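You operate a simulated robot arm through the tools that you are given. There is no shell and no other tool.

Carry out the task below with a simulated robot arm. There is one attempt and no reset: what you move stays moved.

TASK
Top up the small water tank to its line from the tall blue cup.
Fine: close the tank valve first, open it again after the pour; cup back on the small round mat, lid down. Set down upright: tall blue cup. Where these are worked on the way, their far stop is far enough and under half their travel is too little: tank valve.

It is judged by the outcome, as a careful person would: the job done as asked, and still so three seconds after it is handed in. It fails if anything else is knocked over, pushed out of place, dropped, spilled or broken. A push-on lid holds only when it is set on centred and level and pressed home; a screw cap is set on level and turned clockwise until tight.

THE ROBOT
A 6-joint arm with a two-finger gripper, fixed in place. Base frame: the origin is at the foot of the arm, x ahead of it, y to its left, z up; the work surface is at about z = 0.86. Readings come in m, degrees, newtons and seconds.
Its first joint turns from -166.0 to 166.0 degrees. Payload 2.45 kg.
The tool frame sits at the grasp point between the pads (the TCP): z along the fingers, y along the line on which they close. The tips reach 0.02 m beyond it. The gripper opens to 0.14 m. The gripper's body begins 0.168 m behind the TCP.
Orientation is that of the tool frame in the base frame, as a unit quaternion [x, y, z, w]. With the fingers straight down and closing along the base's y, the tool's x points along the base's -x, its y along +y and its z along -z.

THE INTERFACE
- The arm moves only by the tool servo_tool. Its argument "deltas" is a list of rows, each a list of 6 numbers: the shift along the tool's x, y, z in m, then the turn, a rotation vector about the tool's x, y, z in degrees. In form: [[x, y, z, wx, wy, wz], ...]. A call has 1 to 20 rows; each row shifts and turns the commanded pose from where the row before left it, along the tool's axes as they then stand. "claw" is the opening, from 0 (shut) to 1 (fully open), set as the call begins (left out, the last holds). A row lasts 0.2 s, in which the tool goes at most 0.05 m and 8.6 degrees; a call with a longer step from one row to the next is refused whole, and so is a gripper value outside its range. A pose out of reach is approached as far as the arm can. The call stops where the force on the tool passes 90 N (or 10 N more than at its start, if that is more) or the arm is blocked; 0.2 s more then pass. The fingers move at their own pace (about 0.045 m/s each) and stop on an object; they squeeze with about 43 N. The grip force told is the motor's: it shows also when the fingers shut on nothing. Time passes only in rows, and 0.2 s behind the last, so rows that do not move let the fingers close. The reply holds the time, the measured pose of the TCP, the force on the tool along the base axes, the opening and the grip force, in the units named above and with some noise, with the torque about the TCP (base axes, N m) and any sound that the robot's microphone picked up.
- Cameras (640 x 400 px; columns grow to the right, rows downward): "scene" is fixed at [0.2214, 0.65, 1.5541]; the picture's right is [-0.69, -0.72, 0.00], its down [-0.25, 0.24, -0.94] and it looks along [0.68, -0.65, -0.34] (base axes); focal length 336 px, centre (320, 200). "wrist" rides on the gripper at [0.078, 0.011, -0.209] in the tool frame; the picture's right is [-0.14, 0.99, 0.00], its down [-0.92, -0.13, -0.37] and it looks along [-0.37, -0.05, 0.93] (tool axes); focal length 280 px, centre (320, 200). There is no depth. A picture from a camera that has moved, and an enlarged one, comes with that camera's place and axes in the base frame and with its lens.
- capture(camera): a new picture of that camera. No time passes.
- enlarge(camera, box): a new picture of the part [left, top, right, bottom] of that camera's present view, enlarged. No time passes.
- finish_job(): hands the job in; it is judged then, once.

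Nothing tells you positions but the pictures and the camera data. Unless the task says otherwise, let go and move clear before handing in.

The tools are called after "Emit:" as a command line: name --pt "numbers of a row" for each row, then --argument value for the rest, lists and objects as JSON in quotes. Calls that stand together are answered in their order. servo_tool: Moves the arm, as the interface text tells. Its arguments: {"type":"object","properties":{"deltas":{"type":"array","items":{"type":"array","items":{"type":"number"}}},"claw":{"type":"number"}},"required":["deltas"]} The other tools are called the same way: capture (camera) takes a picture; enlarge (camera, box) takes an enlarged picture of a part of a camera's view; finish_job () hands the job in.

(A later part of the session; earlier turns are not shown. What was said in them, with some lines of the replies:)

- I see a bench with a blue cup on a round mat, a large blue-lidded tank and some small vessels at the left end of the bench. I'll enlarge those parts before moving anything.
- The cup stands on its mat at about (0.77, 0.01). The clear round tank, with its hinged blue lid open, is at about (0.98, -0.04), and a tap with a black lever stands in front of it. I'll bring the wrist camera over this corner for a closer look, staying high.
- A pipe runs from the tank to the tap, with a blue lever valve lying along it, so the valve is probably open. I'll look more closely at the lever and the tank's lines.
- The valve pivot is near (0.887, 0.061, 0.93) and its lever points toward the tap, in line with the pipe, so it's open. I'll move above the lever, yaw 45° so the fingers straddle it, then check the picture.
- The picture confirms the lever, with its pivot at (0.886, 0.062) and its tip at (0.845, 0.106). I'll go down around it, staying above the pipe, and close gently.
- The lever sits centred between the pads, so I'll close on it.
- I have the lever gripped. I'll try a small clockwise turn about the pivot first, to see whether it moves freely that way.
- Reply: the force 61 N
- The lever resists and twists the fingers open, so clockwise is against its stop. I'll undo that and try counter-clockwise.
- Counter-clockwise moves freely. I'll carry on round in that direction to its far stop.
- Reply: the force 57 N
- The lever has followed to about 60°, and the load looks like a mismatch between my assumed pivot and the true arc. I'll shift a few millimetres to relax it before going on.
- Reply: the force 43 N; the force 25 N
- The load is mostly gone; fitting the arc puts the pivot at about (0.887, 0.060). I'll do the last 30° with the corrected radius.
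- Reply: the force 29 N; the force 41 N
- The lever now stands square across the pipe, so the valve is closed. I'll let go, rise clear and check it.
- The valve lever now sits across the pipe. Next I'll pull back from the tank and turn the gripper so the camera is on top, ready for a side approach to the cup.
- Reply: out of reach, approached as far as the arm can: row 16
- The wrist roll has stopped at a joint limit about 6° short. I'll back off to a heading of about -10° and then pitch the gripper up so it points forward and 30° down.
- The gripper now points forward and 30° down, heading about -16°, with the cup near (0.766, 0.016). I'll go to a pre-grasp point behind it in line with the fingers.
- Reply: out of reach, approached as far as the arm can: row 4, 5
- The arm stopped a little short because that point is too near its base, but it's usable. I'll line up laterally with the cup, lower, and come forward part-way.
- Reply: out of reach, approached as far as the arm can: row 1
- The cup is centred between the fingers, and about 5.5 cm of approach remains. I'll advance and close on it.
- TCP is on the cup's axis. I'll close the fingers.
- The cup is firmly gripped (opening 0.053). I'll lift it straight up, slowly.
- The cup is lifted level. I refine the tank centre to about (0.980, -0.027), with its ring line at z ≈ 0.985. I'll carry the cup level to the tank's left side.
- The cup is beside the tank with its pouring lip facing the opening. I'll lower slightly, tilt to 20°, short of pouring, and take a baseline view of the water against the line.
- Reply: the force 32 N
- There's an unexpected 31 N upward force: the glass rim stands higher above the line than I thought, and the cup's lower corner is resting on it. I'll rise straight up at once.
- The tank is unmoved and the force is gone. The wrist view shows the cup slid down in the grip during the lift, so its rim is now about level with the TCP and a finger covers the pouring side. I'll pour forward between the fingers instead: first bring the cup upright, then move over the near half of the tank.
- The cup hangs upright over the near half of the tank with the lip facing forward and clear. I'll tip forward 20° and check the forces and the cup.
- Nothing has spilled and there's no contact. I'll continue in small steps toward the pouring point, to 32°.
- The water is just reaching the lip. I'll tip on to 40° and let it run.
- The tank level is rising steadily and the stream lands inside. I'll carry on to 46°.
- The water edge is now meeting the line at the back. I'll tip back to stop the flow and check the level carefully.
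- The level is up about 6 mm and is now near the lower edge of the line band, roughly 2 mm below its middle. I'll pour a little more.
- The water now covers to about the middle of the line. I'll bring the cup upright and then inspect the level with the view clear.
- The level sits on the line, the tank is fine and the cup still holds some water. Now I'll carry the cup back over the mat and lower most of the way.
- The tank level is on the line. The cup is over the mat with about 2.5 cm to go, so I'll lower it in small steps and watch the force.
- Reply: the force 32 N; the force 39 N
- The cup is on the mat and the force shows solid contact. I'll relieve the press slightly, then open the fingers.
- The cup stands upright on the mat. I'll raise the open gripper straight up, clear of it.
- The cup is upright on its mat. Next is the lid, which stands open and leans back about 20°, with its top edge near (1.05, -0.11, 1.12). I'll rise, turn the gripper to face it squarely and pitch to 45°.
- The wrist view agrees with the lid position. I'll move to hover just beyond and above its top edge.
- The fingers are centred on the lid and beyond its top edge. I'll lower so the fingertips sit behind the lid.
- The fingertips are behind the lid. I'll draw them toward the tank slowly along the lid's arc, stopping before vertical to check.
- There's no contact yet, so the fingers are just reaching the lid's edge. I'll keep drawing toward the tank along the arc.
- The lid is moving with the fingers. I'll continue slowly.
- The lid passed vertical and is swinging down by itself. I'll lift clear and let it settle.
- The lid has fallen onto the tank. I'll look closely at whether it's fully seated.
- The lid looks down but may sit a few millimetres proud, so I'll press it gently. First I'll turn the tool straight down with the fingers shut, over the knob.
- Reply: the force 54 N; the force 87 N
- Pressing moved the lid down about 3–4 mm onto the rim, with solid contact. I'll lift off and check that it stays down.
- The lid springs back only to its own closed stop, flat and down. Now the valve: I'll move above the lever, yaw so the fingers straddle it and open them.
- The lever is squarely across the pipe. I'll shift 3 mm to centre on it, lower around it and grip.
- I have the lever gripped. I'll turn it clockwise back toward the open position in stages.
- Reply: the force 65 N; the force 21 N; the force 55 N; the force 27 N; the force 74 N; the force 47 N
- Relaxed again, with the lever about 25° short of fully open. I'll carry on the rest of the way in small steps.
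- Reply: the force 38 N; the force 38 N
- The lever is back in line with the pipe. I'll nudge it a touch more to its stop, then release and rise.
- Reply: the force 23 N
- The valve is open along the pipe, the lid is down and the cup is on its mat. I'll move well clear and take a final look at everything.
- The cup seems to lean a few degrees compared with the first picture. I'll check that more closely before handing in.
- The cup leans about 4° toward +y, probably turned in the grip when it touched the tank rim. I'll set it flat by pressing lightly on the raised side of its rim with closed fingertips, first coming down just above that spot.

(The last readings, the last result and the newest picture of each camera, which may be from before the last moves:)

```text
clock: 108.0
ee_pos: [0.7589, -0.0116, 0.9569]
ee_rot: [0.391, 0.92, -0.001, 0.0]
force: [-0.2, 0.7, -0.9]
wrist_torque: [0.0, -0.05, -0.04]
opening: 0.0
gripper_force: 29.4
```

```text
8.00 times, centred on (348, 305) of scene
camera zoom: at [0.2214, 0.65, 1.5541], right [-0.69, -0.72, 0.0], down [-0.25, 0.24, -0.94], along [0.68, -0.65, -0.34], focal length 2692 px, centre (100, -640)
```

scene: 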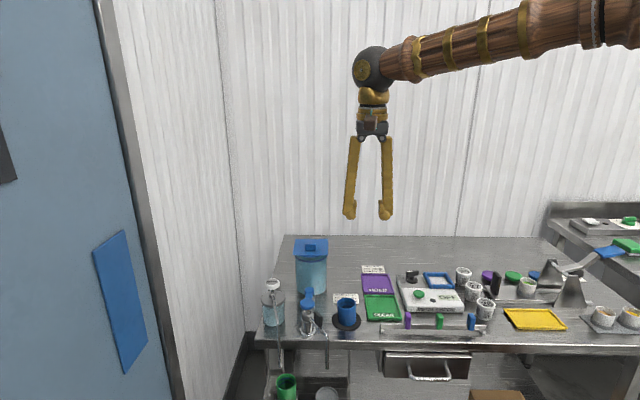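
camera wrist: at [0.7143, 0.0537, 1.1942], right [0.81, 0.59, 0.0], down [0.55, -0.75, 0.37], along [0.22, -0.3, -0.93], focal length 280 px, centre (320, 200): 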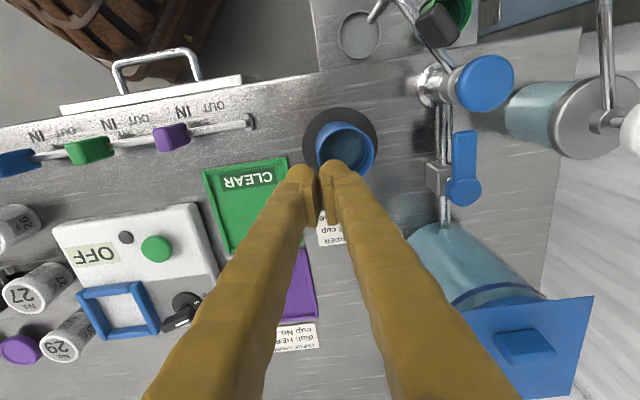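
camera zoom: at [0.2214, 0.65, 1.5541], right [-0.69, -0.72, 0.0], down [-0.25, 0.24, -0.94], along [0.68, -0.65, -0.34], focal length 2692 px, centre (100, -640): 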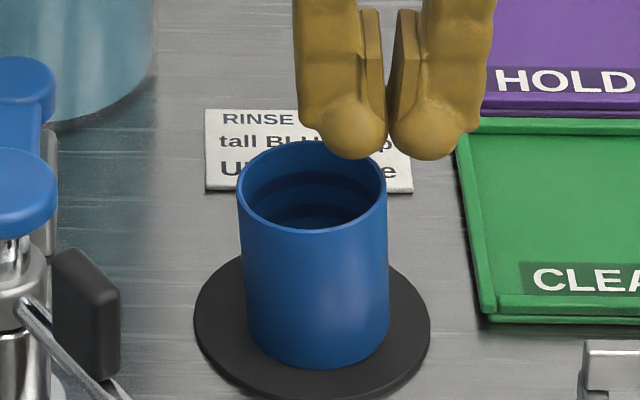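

Emit:
servo_tool --pt "0 0 0.003 0 0 0" --pt "0 0 0 0 0 0"

Emit:
servo_tool --pt "0 0 0.002 0 0 0" --pt "0 0 0 0 0 0"

Emit:
enlarge --camera "scene" --box '[320, 280, 375, 330]'

```text
clock: 108.6
ee_pos: [0.7605, -0.013, 0.9541]
ee_rot: [0.392, 0.92, -0.002, 0.0]
force: [0.0, 0.0, -1.0]
wrist_torque: [0.02, 0.01, -0.02]
opening: 0.0002
gripper_force: 29.3
```

```text
clock: 109.2
ee_pos: [0.7613, -0.0134, 0.9524]
ee_rot: [0.392, 0.92, -0.001, 0.0]
force: [0.0, 0.1, -0.7]
wrist_torque: [0.01, 0.03, 0.02]
opening: 0.0
gripper_force: 29.4
```

```text
8.00 times, centred on (348, 305) of scene
camera zoom: at [0.2214, 0.65, 1.5541], right [-0.69, -0.72, 0.0], down [-0.25, 0.24, -0.94], along [0.68, -0.65, -0.34], focal length 2692 px, centre (100, -640)
```

zoom: 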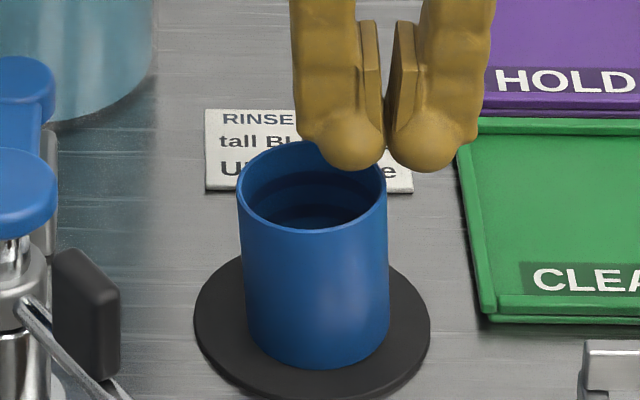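

Emit:
servo_tool --pt "0 0 0.002 0 0 0" --pt "0 0 0 0 0 0"

Emit:
servo_tool --pt "0 0 0.0015 0 0 0" --pt "0 0 0 0 0 0"

Emit:
enlarge --camera "scene" --box '[320, 280, 375, 330]'

```text
clock: 109.8
ee_pos: [0.76, -0.0138, 0.9488]
ee_rot: [0.392, 0.92, -0.001, 0.0]
force: [0.0, -0.2, 1.1]
wrist_torque: [0.02, 0.0, 0.02]
opening: 0.0
gripper_force: 29.4
```

```text
clock: 110.4
ee_pos: [0.7599, -0.0137, 0.9475]
ee_rot: [0.391, 0.92, -0.001, 0.0]
force: [0.5, 0.5, 0.0]
wrist_torque: [0.01, -0.03, 0.02]
opening: 0.0
gripper_force: 29.4
```

```text
8.00 times, centred on (348, 305) of scene
camera zoom: at [0.2214, 0.65, 1.5541], right [-0.69, -0.72, 0.0], down [-0.25, 0.24, -0.94], along [0.68, -0.65, -0.34], focal length 2692 px, centre (100, -640)
```

zoom: 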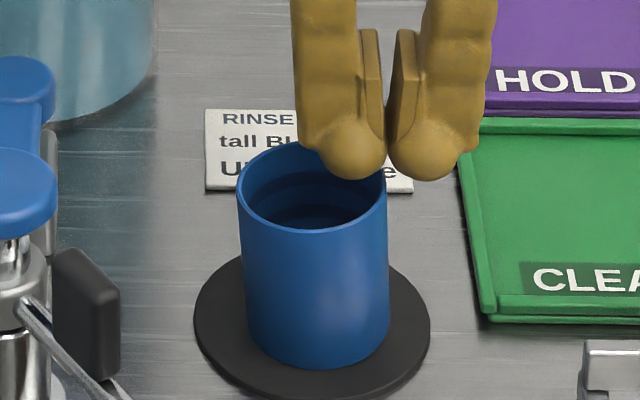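

Emit:
servo_tool --pt "0 0 0.0015 0 0 0" --pt "0 0 0 0 0 0"

Emit:
servo_tool --pt "0 0 0.0015 0 0 0" --pt "0 0 0 0 0 0"

Emit:
enlarge --camera "scene" --box '[320, 280, 375, 330]'

Emit:
enlarge --camera "wrist" --box '[280, 90, 420, 220]'

```text
clock: 111.0
ee_pos: [0.7616, -0.0143, 0.9477]
ee_rot: [0.392, 0.92, -0.001, 0.001]
force: [0.5, -0.1, 0.3]
wrist_torque: [-0.01, -0.01, 0.01]
opening: 0.0
gripper_force: 29.4
```

```text
clock: 111.6
ee_pos: [0.7623, -0.0156, 0.946]
ee_rot: [0.391, 0.921, -0.001, 0.0]
force: [-0.2, -1.3, 2.2]
wrist_torque: [0.03, 0.0, 0.02]
opening: 0.0
gripper_force: 29.6
```

```text
8.00 times, centred on (348, 305) of scene
camera zoom: at [0.2214, 0.65, 1.5541], right [-0.69, -0.72, 0.0], down [-0.25, 0.24, -0.94], along [0.68, -0.65, -0.34], focal length 2692 px, centre (100, -640)
```

zoom: 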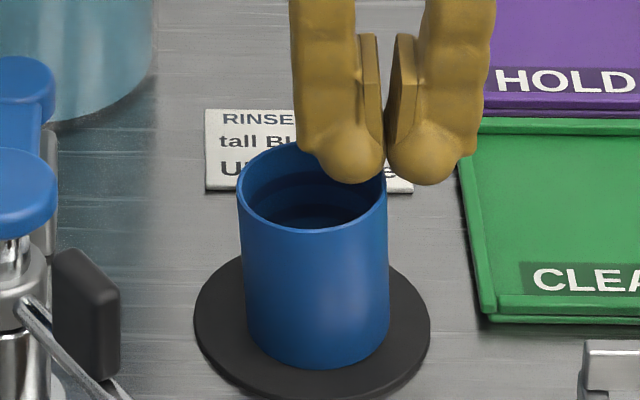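

```text
3.08 times, centred on (350, 155) of wrist
camera zoom: at [0.7157, 0.0514, 1.1544], right [0.81, 0.59, 0.0], down [0.55, -0.75, 0.37], along [0.22, -0.3, -0.93], focal length 863 px, centre (228, 338)
```

zoom: 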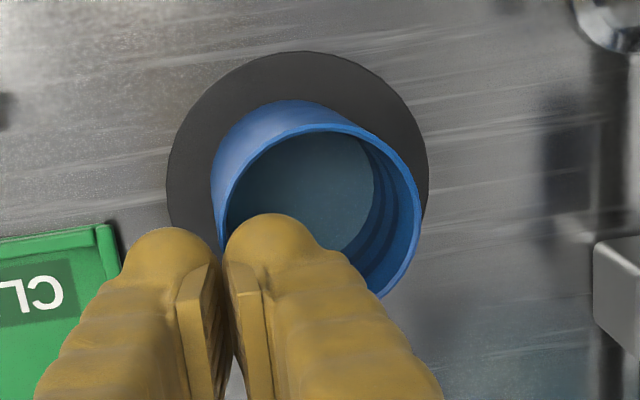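

Emit:
servo_tool --pt "0 0 0.0015 0 0 0" --pt "0 0 0 0 0 0"

Emit:
servo_tool --pt "0 0 0.001 0 0 0" --pt "0 0 0 0 0 0"

Emit:
enlarge --camera "scene" --box '[320, 280, 375, 330]'

```text
clock: 112.2
ee_pos: [0.761, -0.0137, 0.945]
ee_rot: [0.391, 0.92, -0.001, 0.001]
force: [-1.8, -4.6, 15.2]
wrist_torque: [0.04, 0.07, 0.0]
opening: 0.0
gripper_force: 29.3
```

```text
clock: 112.8
ee_pos: [0.762, -0.0137, 0.9434]
ee_rot: [0.391, 0.92, -0.001, 0.001]
force: [-6.3, -10.5, 34.2]
wrist_torque: [0.22, 0.1, -0.01]
opening: 0.0
gripper_force: 29.5
```

```text
8.00 times, centred on (348, 305) of scene
camera zoom: at [0.2214, 0.65, 1.5541], right [-0.69, -0.72, 0.0], down [-0.25, 0.24, -0.94], along [0.68, -0.65, -0.34], focal length 2692 px, centre (100, -640)
```

zoom: 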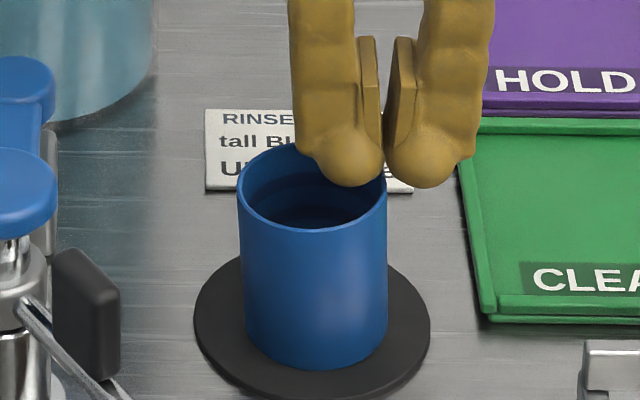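

The rim resists firmly, but the base slid about 1 mm and the lean is smaller. I'll lift off and compare.

Emit:
servo_tool --pt "0 0 -0.003 0 0 0" --pt "0 0 -0.02 0 0 0" --pt "0 0 -0.04 0 0 0" --pt "0 0 -0.04 0 0 0" --pt "0 0 0 0 0 0"

Emit:
enlarge --camera "scene" --box '[320, 290, 370, 330]'

Emit:
enlarge --camera "wrist" --box '[280, 90, 420, 220]'

```text
clock: 114.0
ee_pos: [0.7617, -0.0122, 1.0473]
ee_rot: [0.392, 0.92, 0.0, 0.001]
force: [-1.0, -0.7, -0.6]
wrist_torque: [0.0, 0.01, 0.02]
opening: 0.0001
gripper_force: 29.4
```

```text
10.00 times, centred on (345, 310) of scene
camera zoom: at [0.2214, 0.65, 1.5541], right [-0.69, -0.72, 0.0], down [-0.25, 0.24, -0.94], along [0.68, -0.65, -0.34], focal length 3365 px, centre (70, -900)
```

zoom: 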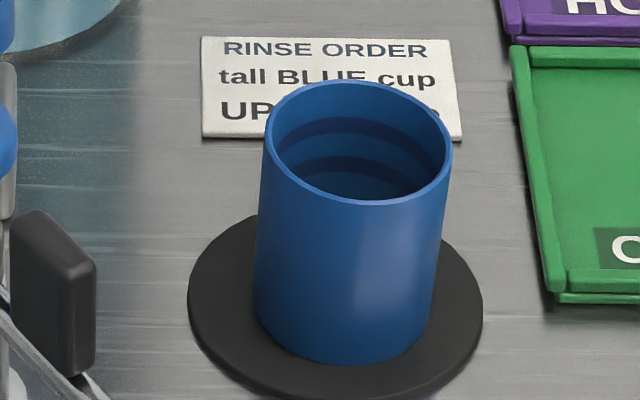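

```text
3.08 times, centred on (350, 155) of wrist
camera zoom: at [0.7167, 0.0537, 1.2565], right [0.81, 0.59, 0.0], down [0.55, -0.75, 0.37], along [0.22, -0.3, -0.93], focal length 863 px, centre (228, 338)
```

zoom: 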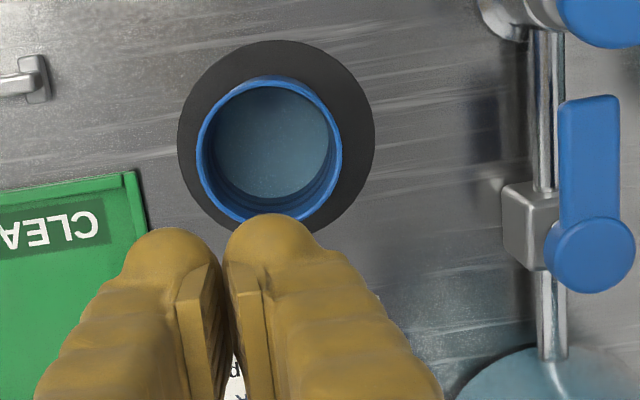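

The cup now leans slightly the other way, so it may be rocking. I'll wait and look again.

Emit:
servo_tool --pt "0 0 0 0 0 0" --pt "0 0 0 0 0 0" --pt "0 0 0 0 0 0" --pt "0 0 0 0 0 0" --pt "0 0 0 0 0 0" --pt "0 0 0 0 0 0" --pt "0 0 0 0 0 0" --pt "0 0 0 0 0 0"

Emit:
enlarge --camera "scene" --box '[320, 290, 370, 330]'

Emit:
enlarge --camera "scene" --box '[334, 312, 362, 330]'

```text
clock: 115.8
ee_pos: [0.7625, -0.0106, 1.047]
ee_rot: [0.392, 0.92, -0.002, 0.0]
force: [1.1, 0.4, 0.9]
wrist_torque: [0.03, 0.03, -0.01]
opening: 0.0
gripper_force: 29.8
```

```text
10.00 times, centred on (345, 310) of scene
camera zoom: at [0.2214, 0.65, 1.5541], right [-0.69, -0.72, 0.0], down [-0.25, 0.24, -0.94], along [0.68, -0.65, -0.34], focal length 3365 px, centre (70, -900)
```

zoom: 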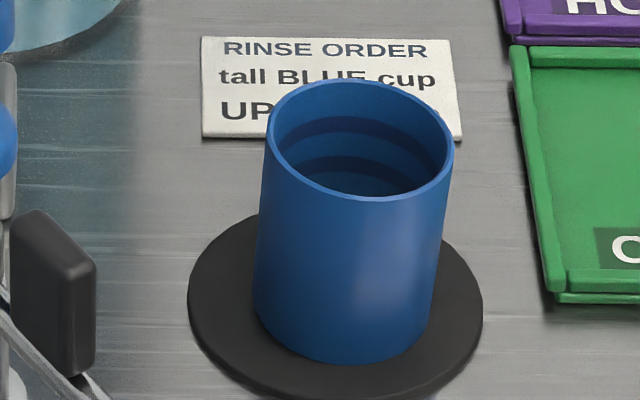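

```text
16.00 times, centred on (348, 321) of scene
camera zoom: at [0.2214, 0.65, 1.5541], right [-0.69, -0.72, 0.0], down [-0.25, 0.24, -0.94], along [0.68, -0.65, -0.34], focal length 5383 px, centre (-128, -1736)
```

zoom: 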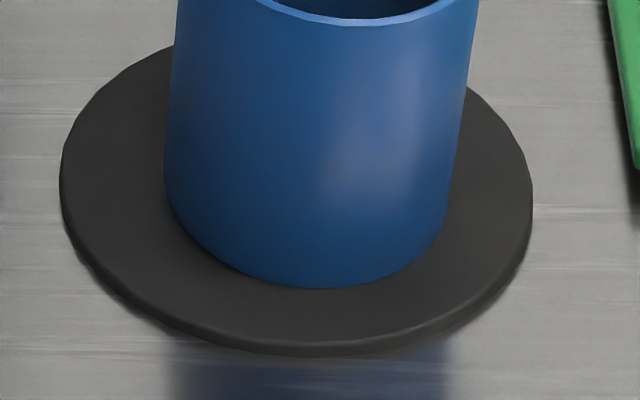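

Emit:
servo_tool --pt "0 0 0 0 0 0" --pt "0 0 0 0 0 0" --pt "0 0 0 0 0 0" --pt "0 0 0 0 0 0" --pt "0 0 0 0 0 0" --pt "0 0 0 0 0 0" --pt "0 0 0 0 0 0" --pt "0 0 0 0 0 0" --pt "0 0 0 0 0 0" --pt "0 0 0 0 0 0" --pt "0 0 0 0 0 0" --pt "0 0 0 0 0 0" --pt "0 0 0 0 0 0" --pt "0 0 0 0 0 0" --pt "0 0 0 0 0 0"

Emit:
enlarge --camera "scene" --box '[320, 290, 370, 330]'

Emit:
enlarge --camera "wrist" --box '[280, 90, 420, 220]'

```text
clock: 119.0
ee_pos: [0.7625, -0.0119, 1.0462]
ee_rot: [0.391, 0.92, -0.002, 0.0]
force: [-0.1, -0.1, -0.2]
wrist_torque: [-0.01, 0.01, 0.03]
opening: 0.0
gripper_force: 29.7
```

```text
10.00 times, centred on (345, 310) of scene
camera zoom: at [0.2214, 0.65, 1.5541], right [-0.69, -0.72, 0.0], down [-0.25, 0.24, -0.94], along [0.68, -0.65, -0.34], focal length 3365 px, centre (70, -900)
```

zoom: 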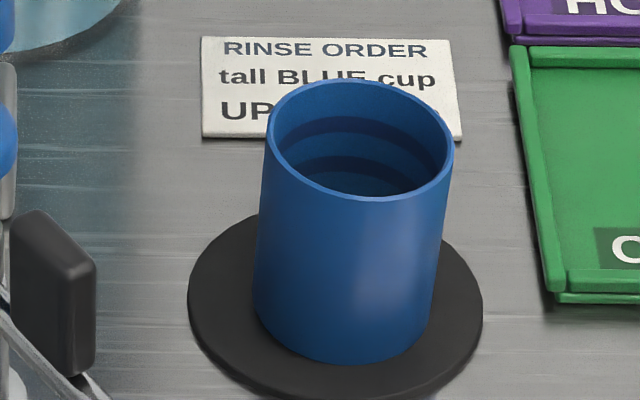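

```text
3.08 times, centred on (350, 155) of wrist
camera zoom: at [0.7166, 0.0537, 1.2563], right [0.81, 0.59, 0.0], down [0.55, -0.75, 0.37], along [0.22, -0.3, -0.93], focal length 863 px, centre (228, 338)
```

zoom: 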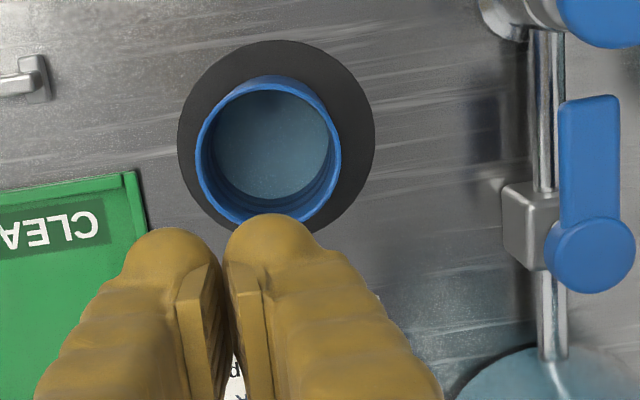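

The cup is still, leaning about 3° the other way, in the plane my fingers close in. A straight-down grip with vertical pads should square it up, so I'll position above it with the fingers open.

Emit:
servo_tool --pt "0 0 0 0 0 -7.5" --pt "0 0 0 0 0 -7.5" --pt "0 0 0 0 0 -7.5" --pt "0 0 0 0 0 -7.5" --pt "0.0072 0.0286 0 0 0 0" --pt "0 0 0 0 0 0" --pt "0 0 0.03 0 0 0" --pt "0 0 0 0 0 0" --claw 0.68

Emit:
capture --camera "wrist"

Emit:
enlarge --camera "scene" --box '[310, 250, 390, 335]'

```text
clock: 120.8
ee_pos: [0.7622, 0.0168, 1.0167]
ee_rot: [0.14, 0.99, -0.001, 0.001]
force: [0.3, -0.1, 0.2]
wrist_torque: [0.0, -0.01, 0.0]
opening: 0.0951
gripper_force: 0.0
```

```text
taken
camera wrist: at [0.6898, 0.0512, 1.227], right [0.41, 0.91, 0.0], down [0.85, -0.38, 0.37], along [0.34, -0.15, -0.93], focal length 280 px, centre (320, 200)
```

wrist: 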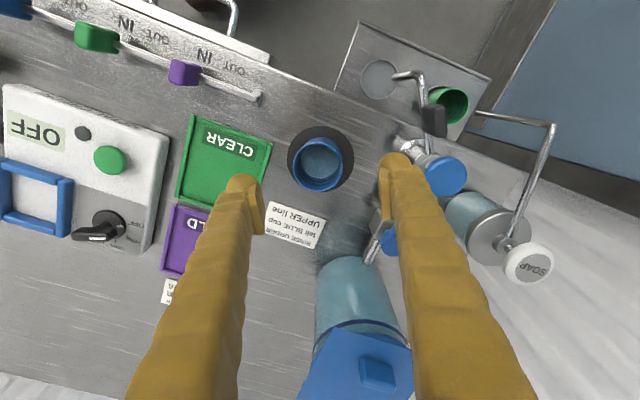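

```text
4.71 times, centred on (350, 292) of scene
camera zoom: at [0.2214, 0.65, 1.5541], right [-0.69, -0.72, 0.0], down [-0.25, 0.24, -0.94], along [0.68, -0.65, -0.34], focal length 1583 px, centre (179, -235)
```

zoom: 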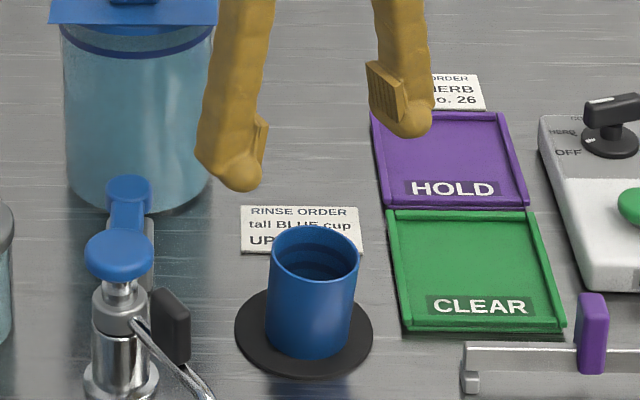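

The cup is centred between the fingers. I'll lower to mid-cup height and close.

Emit:
servo_tool --pt "0 0 0.03 0 0 0" --pt "0 0 0.03 0 0 0" --pt "0 0 0.03 0 0 0" --pt "0 0 0.018 0 0 0" --pt "0 0 0 0 0 0"

Emit:
capture --camera "wrist"

Emit:
enlarge --camera "scene" --box '[310, 265, 390, 335]'

```text
clock: 122.0
ee_pos: [0.7629, 0.0147, 0.9107]
ee_rot: [0.141, 0.99, -0.002, 0.0]
force: [-0.7, -0.7, -0.1]
wrist_torque: [0.02, 0.01, 0.03]
opening: 0.0951
gripper_force: 0.1
```

```text
taken
camera wrist: at [0.6906, 0.0477, 1.1199], right [0.41, 0.91, 0.0], down [0.85, -0.38, 0.37], along [0.34, -0.15, -0.93], focal length 280 px, centre (320, 200)
```

wrist: 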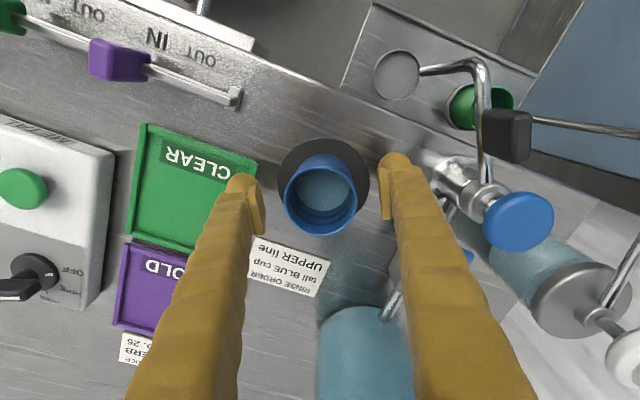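

```text
5.71 times, centred on (350, 300) of scene
camera zoom: at [0.2214, 0.65, 1.5541], right [-0.69, -0.72, 0.0], down [-0.25, 0.24, -0.94], along [0.68, -0.65, -0.34], focal length 1923 px, centre (149, -371)
```

zoom: 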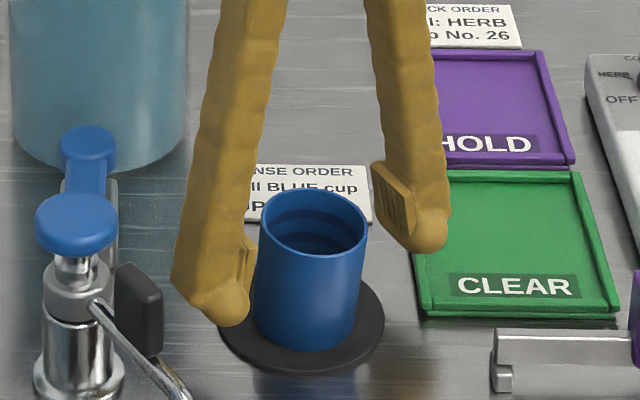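

Emit:
servo_tool --pt "0 0 0 0 0 0" --pt "0 0 0 0 0 0" --pt "0 0 0 0 0 0" --pt "0 0 0 0 0 0" --pt "0 0 0 0 0 0" --pt "0 0 0 0 0 0" --claw 0.3

Emit:
enlarge --camera "scene" --box '[320, 290, 370, 330]'

Emit:
capture --camera "wrist"

```text
clock: 123.4
ee_pos: [0.7623, 0.0137, 0.9112]
ee_rot: [0.141, 0.99, -0.001, 0.001]
force: [0.2, 0.4, 0.1]
wrist_torque: [0.05, 0.0, 0.01]
opening: 0.0544
gripper_force: 43.0
```

```text
10.00 times, centred on (345, 310) of scene
camera zoom: at [0.2214, 0.65, 1.5541], right [-0.69, -0.72, 0.0], down [-0.25, 0.24, -0.94], along [0.68, -0.65, -0.34], focal length 3365 px, centre (70, -900)
```

zoom: 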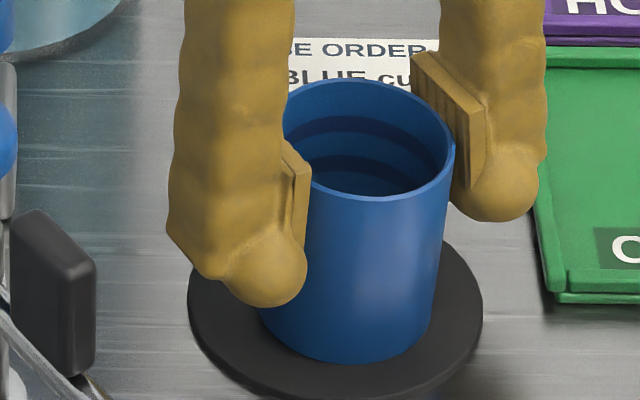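

```text
taken
camera wrist: at [0.6907, 0.0477, 1.1201], right [0.41, 0.91, 0.0], down [0.85, -0.38, 0.37], along [0.34, -0.15, -0.93], focal length 280 px, centre (320, 200)
```

wrist: 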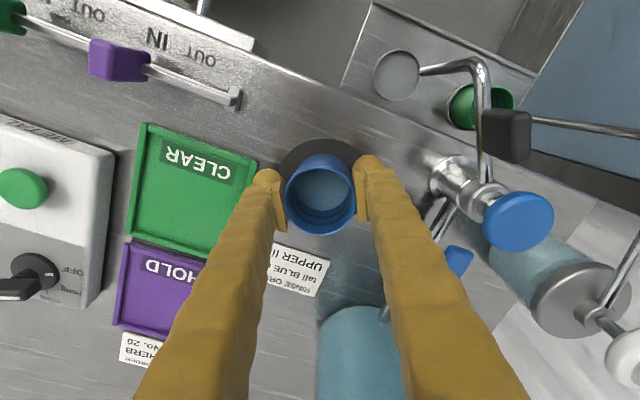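

Friction keeps the cup tilted about 4.5° in the pads. I'll lift it a few millimetres, turn the tool the same amount so the cup stands plumb, and check.

Emit:
servo_tool --pt "0 0 -0.004 0 0 0" --pt "0 0 -0.006 0 0 0" --pt "0 0 0 1.5 0 0" --pt "0 0 0 1.5 0 0" --pt "0 0 0 1.5 0 0" --pt "0 0 0 0 0 0" --pt "0 0 0 0 0 0"

Emit:
enlarge --camera "scene" --box '[320, 290, 370, 330]'

Emit:
enlarge --camera "wrist" --box '[260, 110, 380, 250]'

```text
clock: 125.0
ee_pos: [0.762, 0.0151, 0.9184]
ee_rot: [0.14, 0.989, -0.041, -0.005]
force: [-0.5, -0.7, -0.9]
wrist_torque: [0.03, -0.01, 0.02]
opening: 0.0541
gripper_force: 43.0
```

```text
10.00 times, centred on (345, 310) of scene
camera zoom: at [0.2214, 0.65, 1.5541], right [-0.69, -0.72, 0.0], down [-0.25, 0.24, -0.94], along [0.68, -0.65, -0.34], focal length 3365 px, centre (70, -900)
```

zoom: 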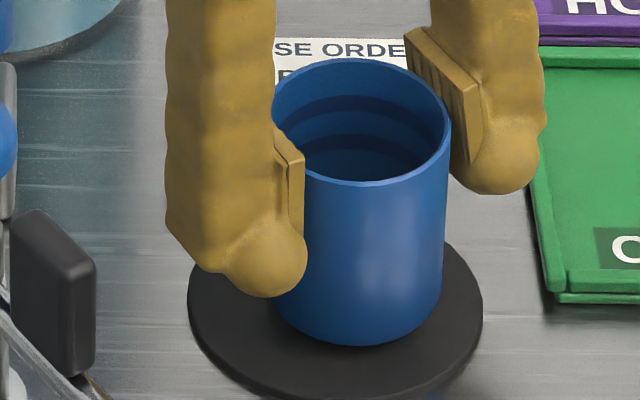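

```text
2.86 times, centred on (320, 180) of wrist
camera zoom: at [0.6951, 0.0645, 1.1258], right [0.41, 0.91, -0.08], down [0.86, -0.35, 0.38], along [0.32, -0.22, -0.92], focal length 801 px, centre (320, 257)
```

zoom: 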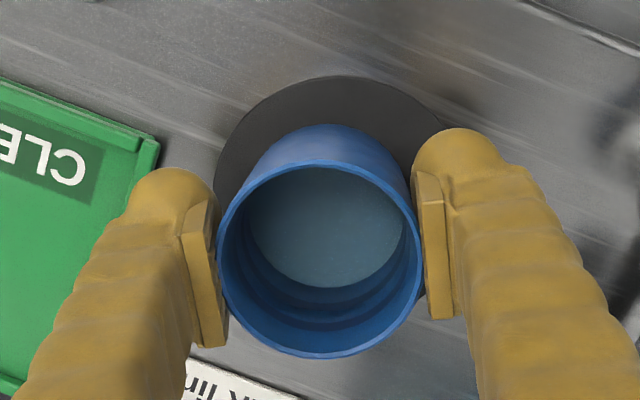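

Emit:
enlarge --camera "scene" --box '[330, 292, 368, 328]'

```text
11.11 times, centred on (349, 310) of scene
camera zoom: at [0.2214, 0.65, 1.5541], right [-0.69, -0.72, 0.0], down [-0.25, 0.24, -0.94], along [0.68, -0.65, -0.34], focal length 3738 px, centre (-2, -1022)
```

zoom: 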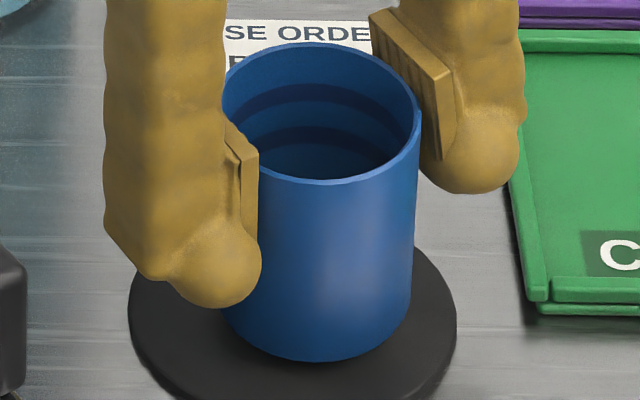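

The lateral lean is gone, but the rim ellipse shows the cup tips about 7° toward the scene camera, pivoting on the pads. I'll correct that with a pitch about the closing axis.

Emit:
servo_tool --pt "0 0 -0.004 0 0 0" --pt "0 0 0 0 3.5 0" --pt "0 0 0 0 3.5 0" --pt "0 0 0 0 0 0" --pt "0 0 0 0 0 0"

Emit:
enlarge --camera "scene" --box '[330, 292, 368, 328]'

Emit:
enlarge --camera "wrist" --box '[260, 110, 380, 250]'

```text
clock: 126.2
ee_pos: [0.7616, 0.016, 0.9232]
ee_rot: [0.142, 0.987, -0.032, -0.065]
force: [0.0, 0.5, -0.6]
wrist_torque: [0.0, 0.02, -0.01]
opening: 0.0544
gripper_force: 43.2
```

```text
11.11 times, centred on (349, 310) of scene
camera zoom: at [0.2214, 0.65, 1.5541], right [-0.69, -0.72, 0.0], down [-0.25, 0.24, -0.94], along [0.68, -0.65, -0.34], focal length 3738 px, centre (-2, -1022)
```

zoom: 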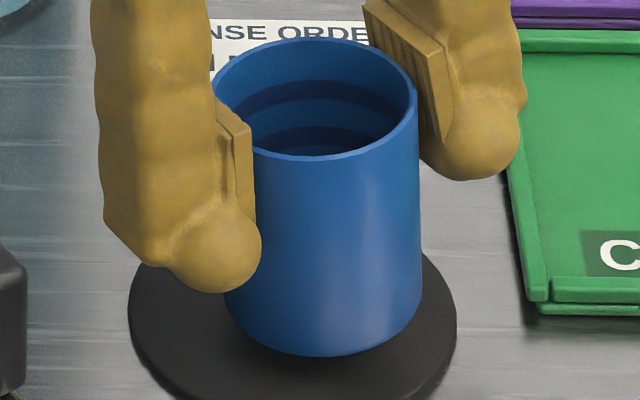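

```text
2.86 times, centred on (320, 180) of wrist
camera zoom: at [0.7201, 0.0589, 1.1382], right [0.4, 0.91, -0.1], down [0.89, -0.37, 0.26], along [0.2, -0.19, -0.96], focal length 801 px, centre (320, 257)
```

zoom: 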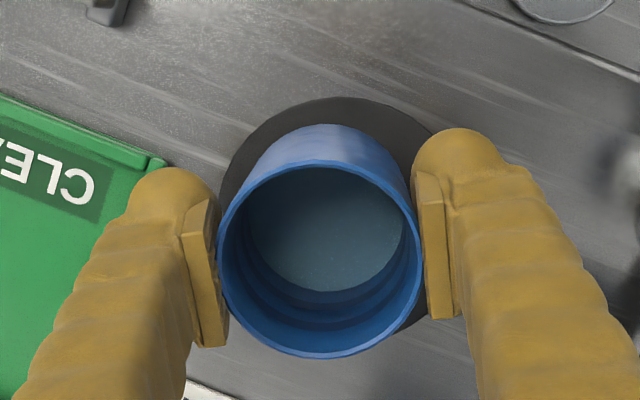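

Emit:
servo_tool --pt "0 0 0 -1.6 0 0" --pt "0 0 0 -1.6 0 0" --pt "0 0 0 0 0 0" --pt "0 0 0 0 0 0"

Emit:
enlarge --camera "scene" --box '[330, 292, 368, 328]'

```text
clock: 127.2
ee_pos: [0.7605, 0.0163, 0.9219]
ee_rot: [0.143, 0.988, -0.004, -0.061]
force: [0.7, 0.7, 0.1]
wrist_torque: [-0.02, 0.02, -0.01]
opening: 0.0543
gripper_force: 43.0
```

```text
11.11 times, centred on (349, 310) of scene
camera zoom: at [0.2214, 0.65, 1.5541], right [-0.69, -0.72, 0.0], down [-0.25, 0.24, -0.94], along [0.68, -0.65, -0.34], focal length 3738 px, centre (-2, -1022)
```

zoom: 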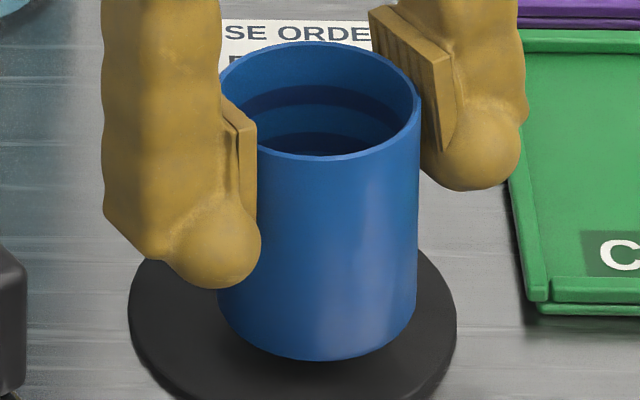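

The cup is plumb to within about 1°. I'll trim that, shift 6 mm back to the mat's centre and start lowering.

Emit:
servo_tool --pt "-0.0026 0.0052 0 -0.6 -0.8 0" --pt "-0.0004 0 0.004 0 0 0" --pt "-0.0003 0 0.003 0 0 0" --pt "0 0 0 0 0 0"

Emit:
enlarge --camera "scene" --box '[330, 292, 368, 328]'

```text
clock: 128.2
ee_pos: [0.7652, 0.0224, 0.9145]
ee_rot: [0.144, 0.988, 0.0, -0.055]
force: [0.3, 1.8, -0.9]
wrist_torque: [-0.01, 0.01, -0.02]
opening: 0.0543
gripper_force: 42.9
```

```text
11.11 times, centred on (349, 310) of scene
camera zoom: at [0.2214, 0.65, 1.5541], right [-0.69, -0.72, 0.0], down [-0.25, 0.24, -0.94], along [0.68, -0.65, -0.34], focal length 3738 px, centre (-2, -1022)
```

zoom: 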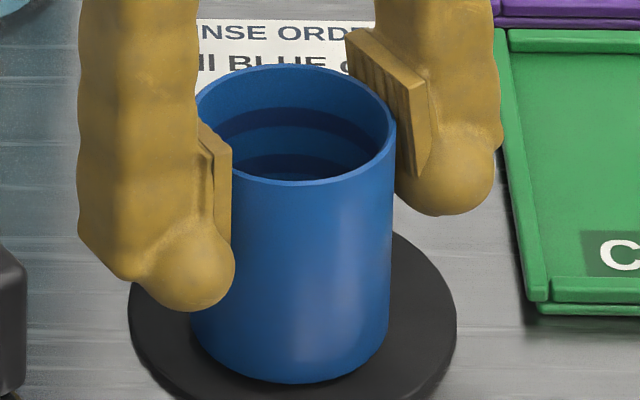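

Plumb and centred, with the base just about to touch. I'll lower in 1 mm steps and watch for contact.

Emit:
servo_tool --pt "-0.0001 0 0.001 0 0 0" --pt "0 0 0 0 0 0"

Emit:
servo_tool --pt "-0.0001 0 0.001 0 0 0" --pt "0 0 0 0 0 0"

Emit:
servo_tool --pt "-0.0001 0 0.001 0 0 0" --pt "0 0 0 0 0 0"

```text
clock: 128.8
ee_pos: [0.766, 0.0214, 0.9137]
ee_rot: [0.144, 0.988, 0.0, -0.055]
force: [0.3, 0.1, 0.4]
wrist_torque: [-0.02, -0.02, -0.01]
opening: 0.0541
gripper_force: 43.1
```

```text
clock: 129.4
ee_pos: [0.7658, 0.0199, 0.9122]
ee_rot: [0.144, 0.988, 0.0, -0.054]
force: [0.1, 1.7, -2.1]
wrist_torque: [-0.01, -0.03, 0.0]
opening: 0.0541
gripper_force: 43.0
```

```text
clock: 130.0
ee_pos: [0.7648, 0.0195, 0.9108]
ee_rot: [0.143, 0.988, 0.0, -0.053]
force: [-0.8, 0.5, 1.7]
wrist_torque: [0.05, 0.0, 0.01]
opening: 0.0543
gripper_force: 43.0
```

Emit:
servo_tool --pt "-0.0001 0 0.001 0 0 0" --pt "0 0 0 0 0 0"

Emit:
servo_tool --pt "-0.0001 0 0.0007 0 0 0" --pt "0 0 0 0 0 0"

Emit:
enlarge --camera "scene" --box '[330, 292, 368, 328]'

```text
clock: 130.6
ee_pos: [0.7664, 0.0202, 0.9096]
ee_rot: [0.144, 0.988, 0.0, -0.054]
force: [-1.0, 1.6, 11.9]
wrist_torque: [0.1, 0.09, 0.01]
opening: 0.054
gripper_force: 43.3
```

```text
clock: 131.2
ee_pos: [0.766, 0.0207, 0.9112]
ee_rot: [0.144, 0.988, 0.0, -0.054]
force: [1.9, 4.4, 21.1]
wrist_torque: [0.21, -0.04, -0.03]
opening: 0.0539
gripper_force: 43.3
```

```text
11.11 times, centred on (349, 310) of scene
camera zoom: at [0.2214, 0.65, 1.5541], right [-0.69, -0.72, 0.0], down [-0.25, 0.24, -0.94], along [0.68, -0.65, -0.34], focal length 3738 px, centre (-2, -1022)
```

zoom: 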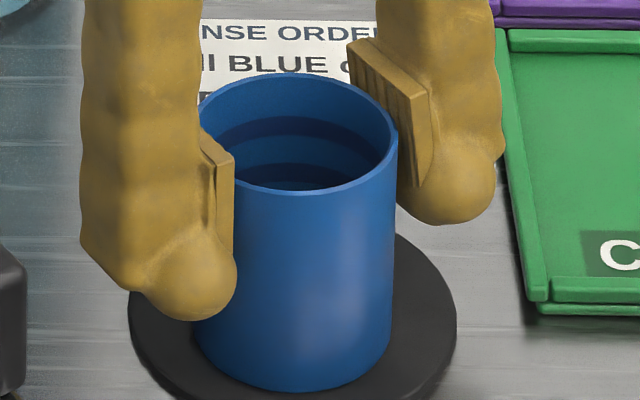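

The base has contact and the cup is plumb. I'll relieve the press and open the fingers, then check.

Emit:
servo_tool --pt "0.0001 0 -0.0008 0 0 0" --pt "0 0 0 0 0 0"

Emit:
servo_tool --pt "0 0 0 0 0 0" --pt "0 0 0 0 0 0" --pt "0 0 0 0 0 0" --pt "0 0 0 0 0 0" --claw 0.68

Emit:
enlarge --camera "scene" --box '[330, 292, 368, 328]'

Emit:
capture --camera "wrist"

```text
clock: 131.8
ee_pos: [0.766, 0.0195, 0.91]
ee_rot: [0.144, 0.988, 0.0, -0.053]
force: [0.5, -1.7, 15.5]
wrist_torque: [-0.1, -0.06, -0.01]
opening: 0.0541
gripper_force: 43.4
```

```text
clock: 132.8
ee_pos: [0.766, 0.02, 0.9111]
ee_rot: [0.143, 0.988, -0.001, -0.053]
force: [-0.3, 0.2, 0.5]
wrist_torque: [0.01, 0.0, 0.01]
opening: 0.0953
gripper_force: 0.0
```

```text
11.11 times, centred on (349, 310) of scene
camera zoom: at [0.2214, 0.65, 1.5541], right [-0.69, -0.72, 0.0], down [-0.25, 0.24, -0.94], along [0.68, -0.65, -0.34], focal length 3738 px, centre (-2, -1022)
```

zoom: 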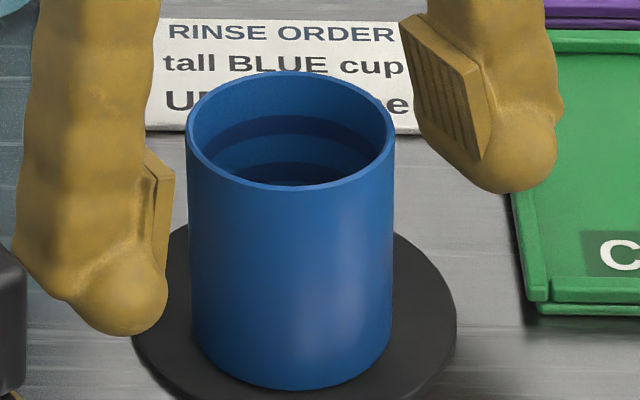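

```text
taken
camera wrist: at [0.7173, 0.0505, 1.127], right [0.41, 0.91, -0.03], down [0.88, -0.39, 0.27], along [0.23, -0.14, -0.96], focal length 280 px, centre (320, 200)
```

wrist: 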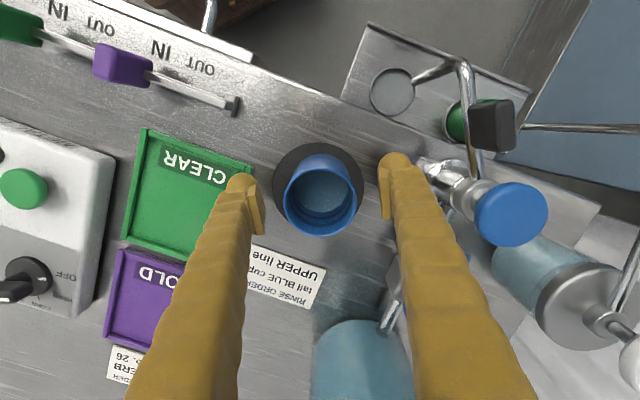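

The cup now stands within about 2° of vertical, centred on the mat. I'll retreat straight up and confirm it stays.

Emit:
servo_tool --pt "0.001 0 -0.01 0 0 0" --pt "0.003 0 -0.03 0 0 0" --pt "0.004 0 -0.04 0 0 0" --pt "0.004 0 -0.04 0 0 0" --pt "0.004 0 -0.04 0 0 0" --pt "0.004 0 -0.04 0 0 0" --pt "0.03 0 -0.03 0 0 0" --pt "0.04 0 0 0 0 0" --pt "0.04 0 0 0 0 0" --pt "0 0 0 0 0 0" --pt "0 0 0 0 0 0" --pt "0 0 0 0 0 0" --pt "0 0 0 0 0 0"

Emit:
enlarge --camera "scene" --box '[330, 292, 368, 328]'

Emit:
capture --camera "scene"

Emit:
capture --camera "wrist"

Emit:
enlarge --camera "scene" --box '[260, 220, 380, 340]'

```text
clock: 135.6
ee_pos: [0.6664, 0.0514, 1.1542]
ee_rot: [0.144, 0.988, 0.0, -0.054]
force: [0.4, -0.7, 0.4]
wrist_torque: [0.01, -0.01, -0.02]
opening: 0.0951
gripper_force: 0.1
```

```text
11.11 times, centred on (349, 310) of scene
camera zoom: at [0.2214, 0.65, 1.5541], right [-0.69, -0.72, 0.0], down [-0.25, 0.24, -0.94], along [0.68, -0.65, -0.34], focal length 3738 px, centre (-2, -1022)
```

zoom: 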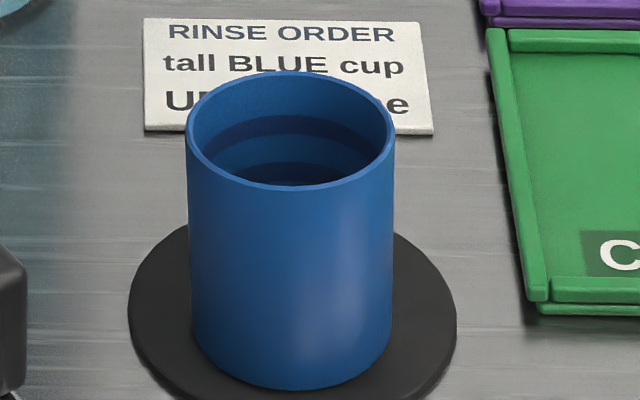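

```text
taken
```

scene: 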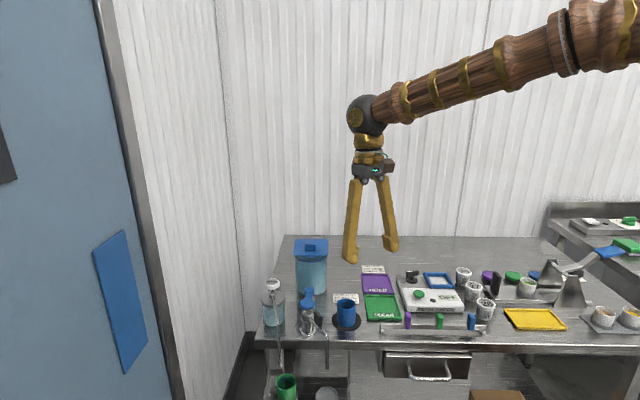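

```text
taken
camera wrist: at [0.6178, 0.0813, 1.3709], right [0.41, 0.91, -0.03], down [0.88, -0.39, 0.27], along [0.23, -0.14, -0.96], focal length 280 px, centre (320, 200)
```

wrist: 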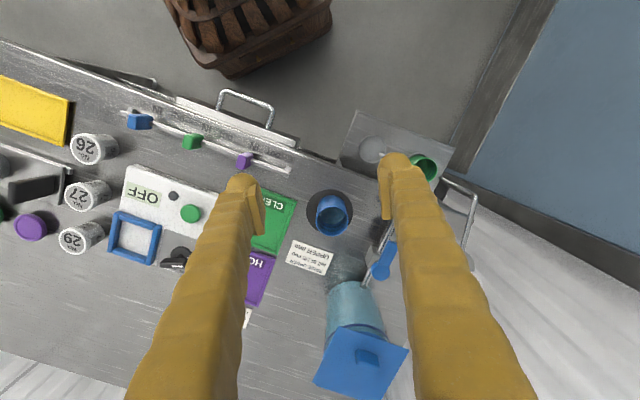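

```text
3.33 times, centred on (320, 280) of scene
camera zoom: at [0.2214, 0.65, 1.5541], right [-0.69, -0.72, 0.0], down [-0.25, 0.24, -0.94], along [0.68, -0.65, -0.34], focal length 1122 px, centre (320, -67)
```

zoom: 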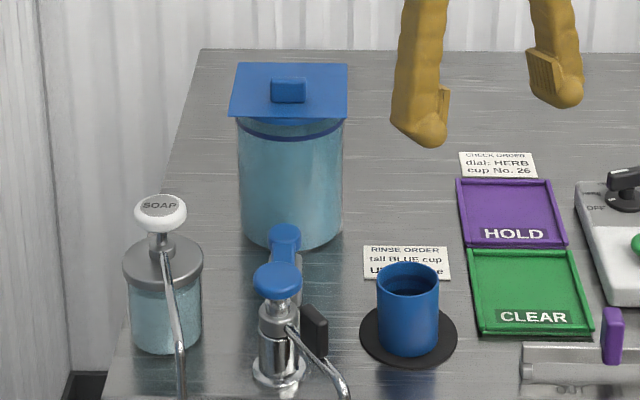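

The water is at the tank's line and the valve lever is back in line with the pipe. The lid is down, and the cup is upright and steady on its round mat. Everything else looks undisturbed and the arm is clear, so I'm handing the job in.

Emit:
finish_job

```text
The job is handed in.
```

I topped up the tank to its line from the tall blue cup and handed the job in. In the last pictures everything was in place and steady.

- **Valve:** I closed it before the pour by turning the lever square across the pipe. Afterwards I turned it back in line with the pipe, so it is open again.
- **Water level:** the water sits at about the middle of the blue ring, by eye to roughly a millimetre. I checked it before closing the lid and couldn't measure it again after reopening the valve. Some water is left in the cup.
- **Lid:** it is down on the tank. It swung the last part of the way by itself once past vertical. I then pressed it hard (85 N at the peak); it gave a few millimetres and returned to the same closed position.
- **Cup:** it stands on the small round mat, about 2° off vertical. My first set-down left it leaning about 4°, so I picked it up again and straightened it.
- **Contact with the tank:** while I was lining up the pour, the cup pressed on the tank rim with about 31 N. I backed off straight away, and I could see no movement or spill.
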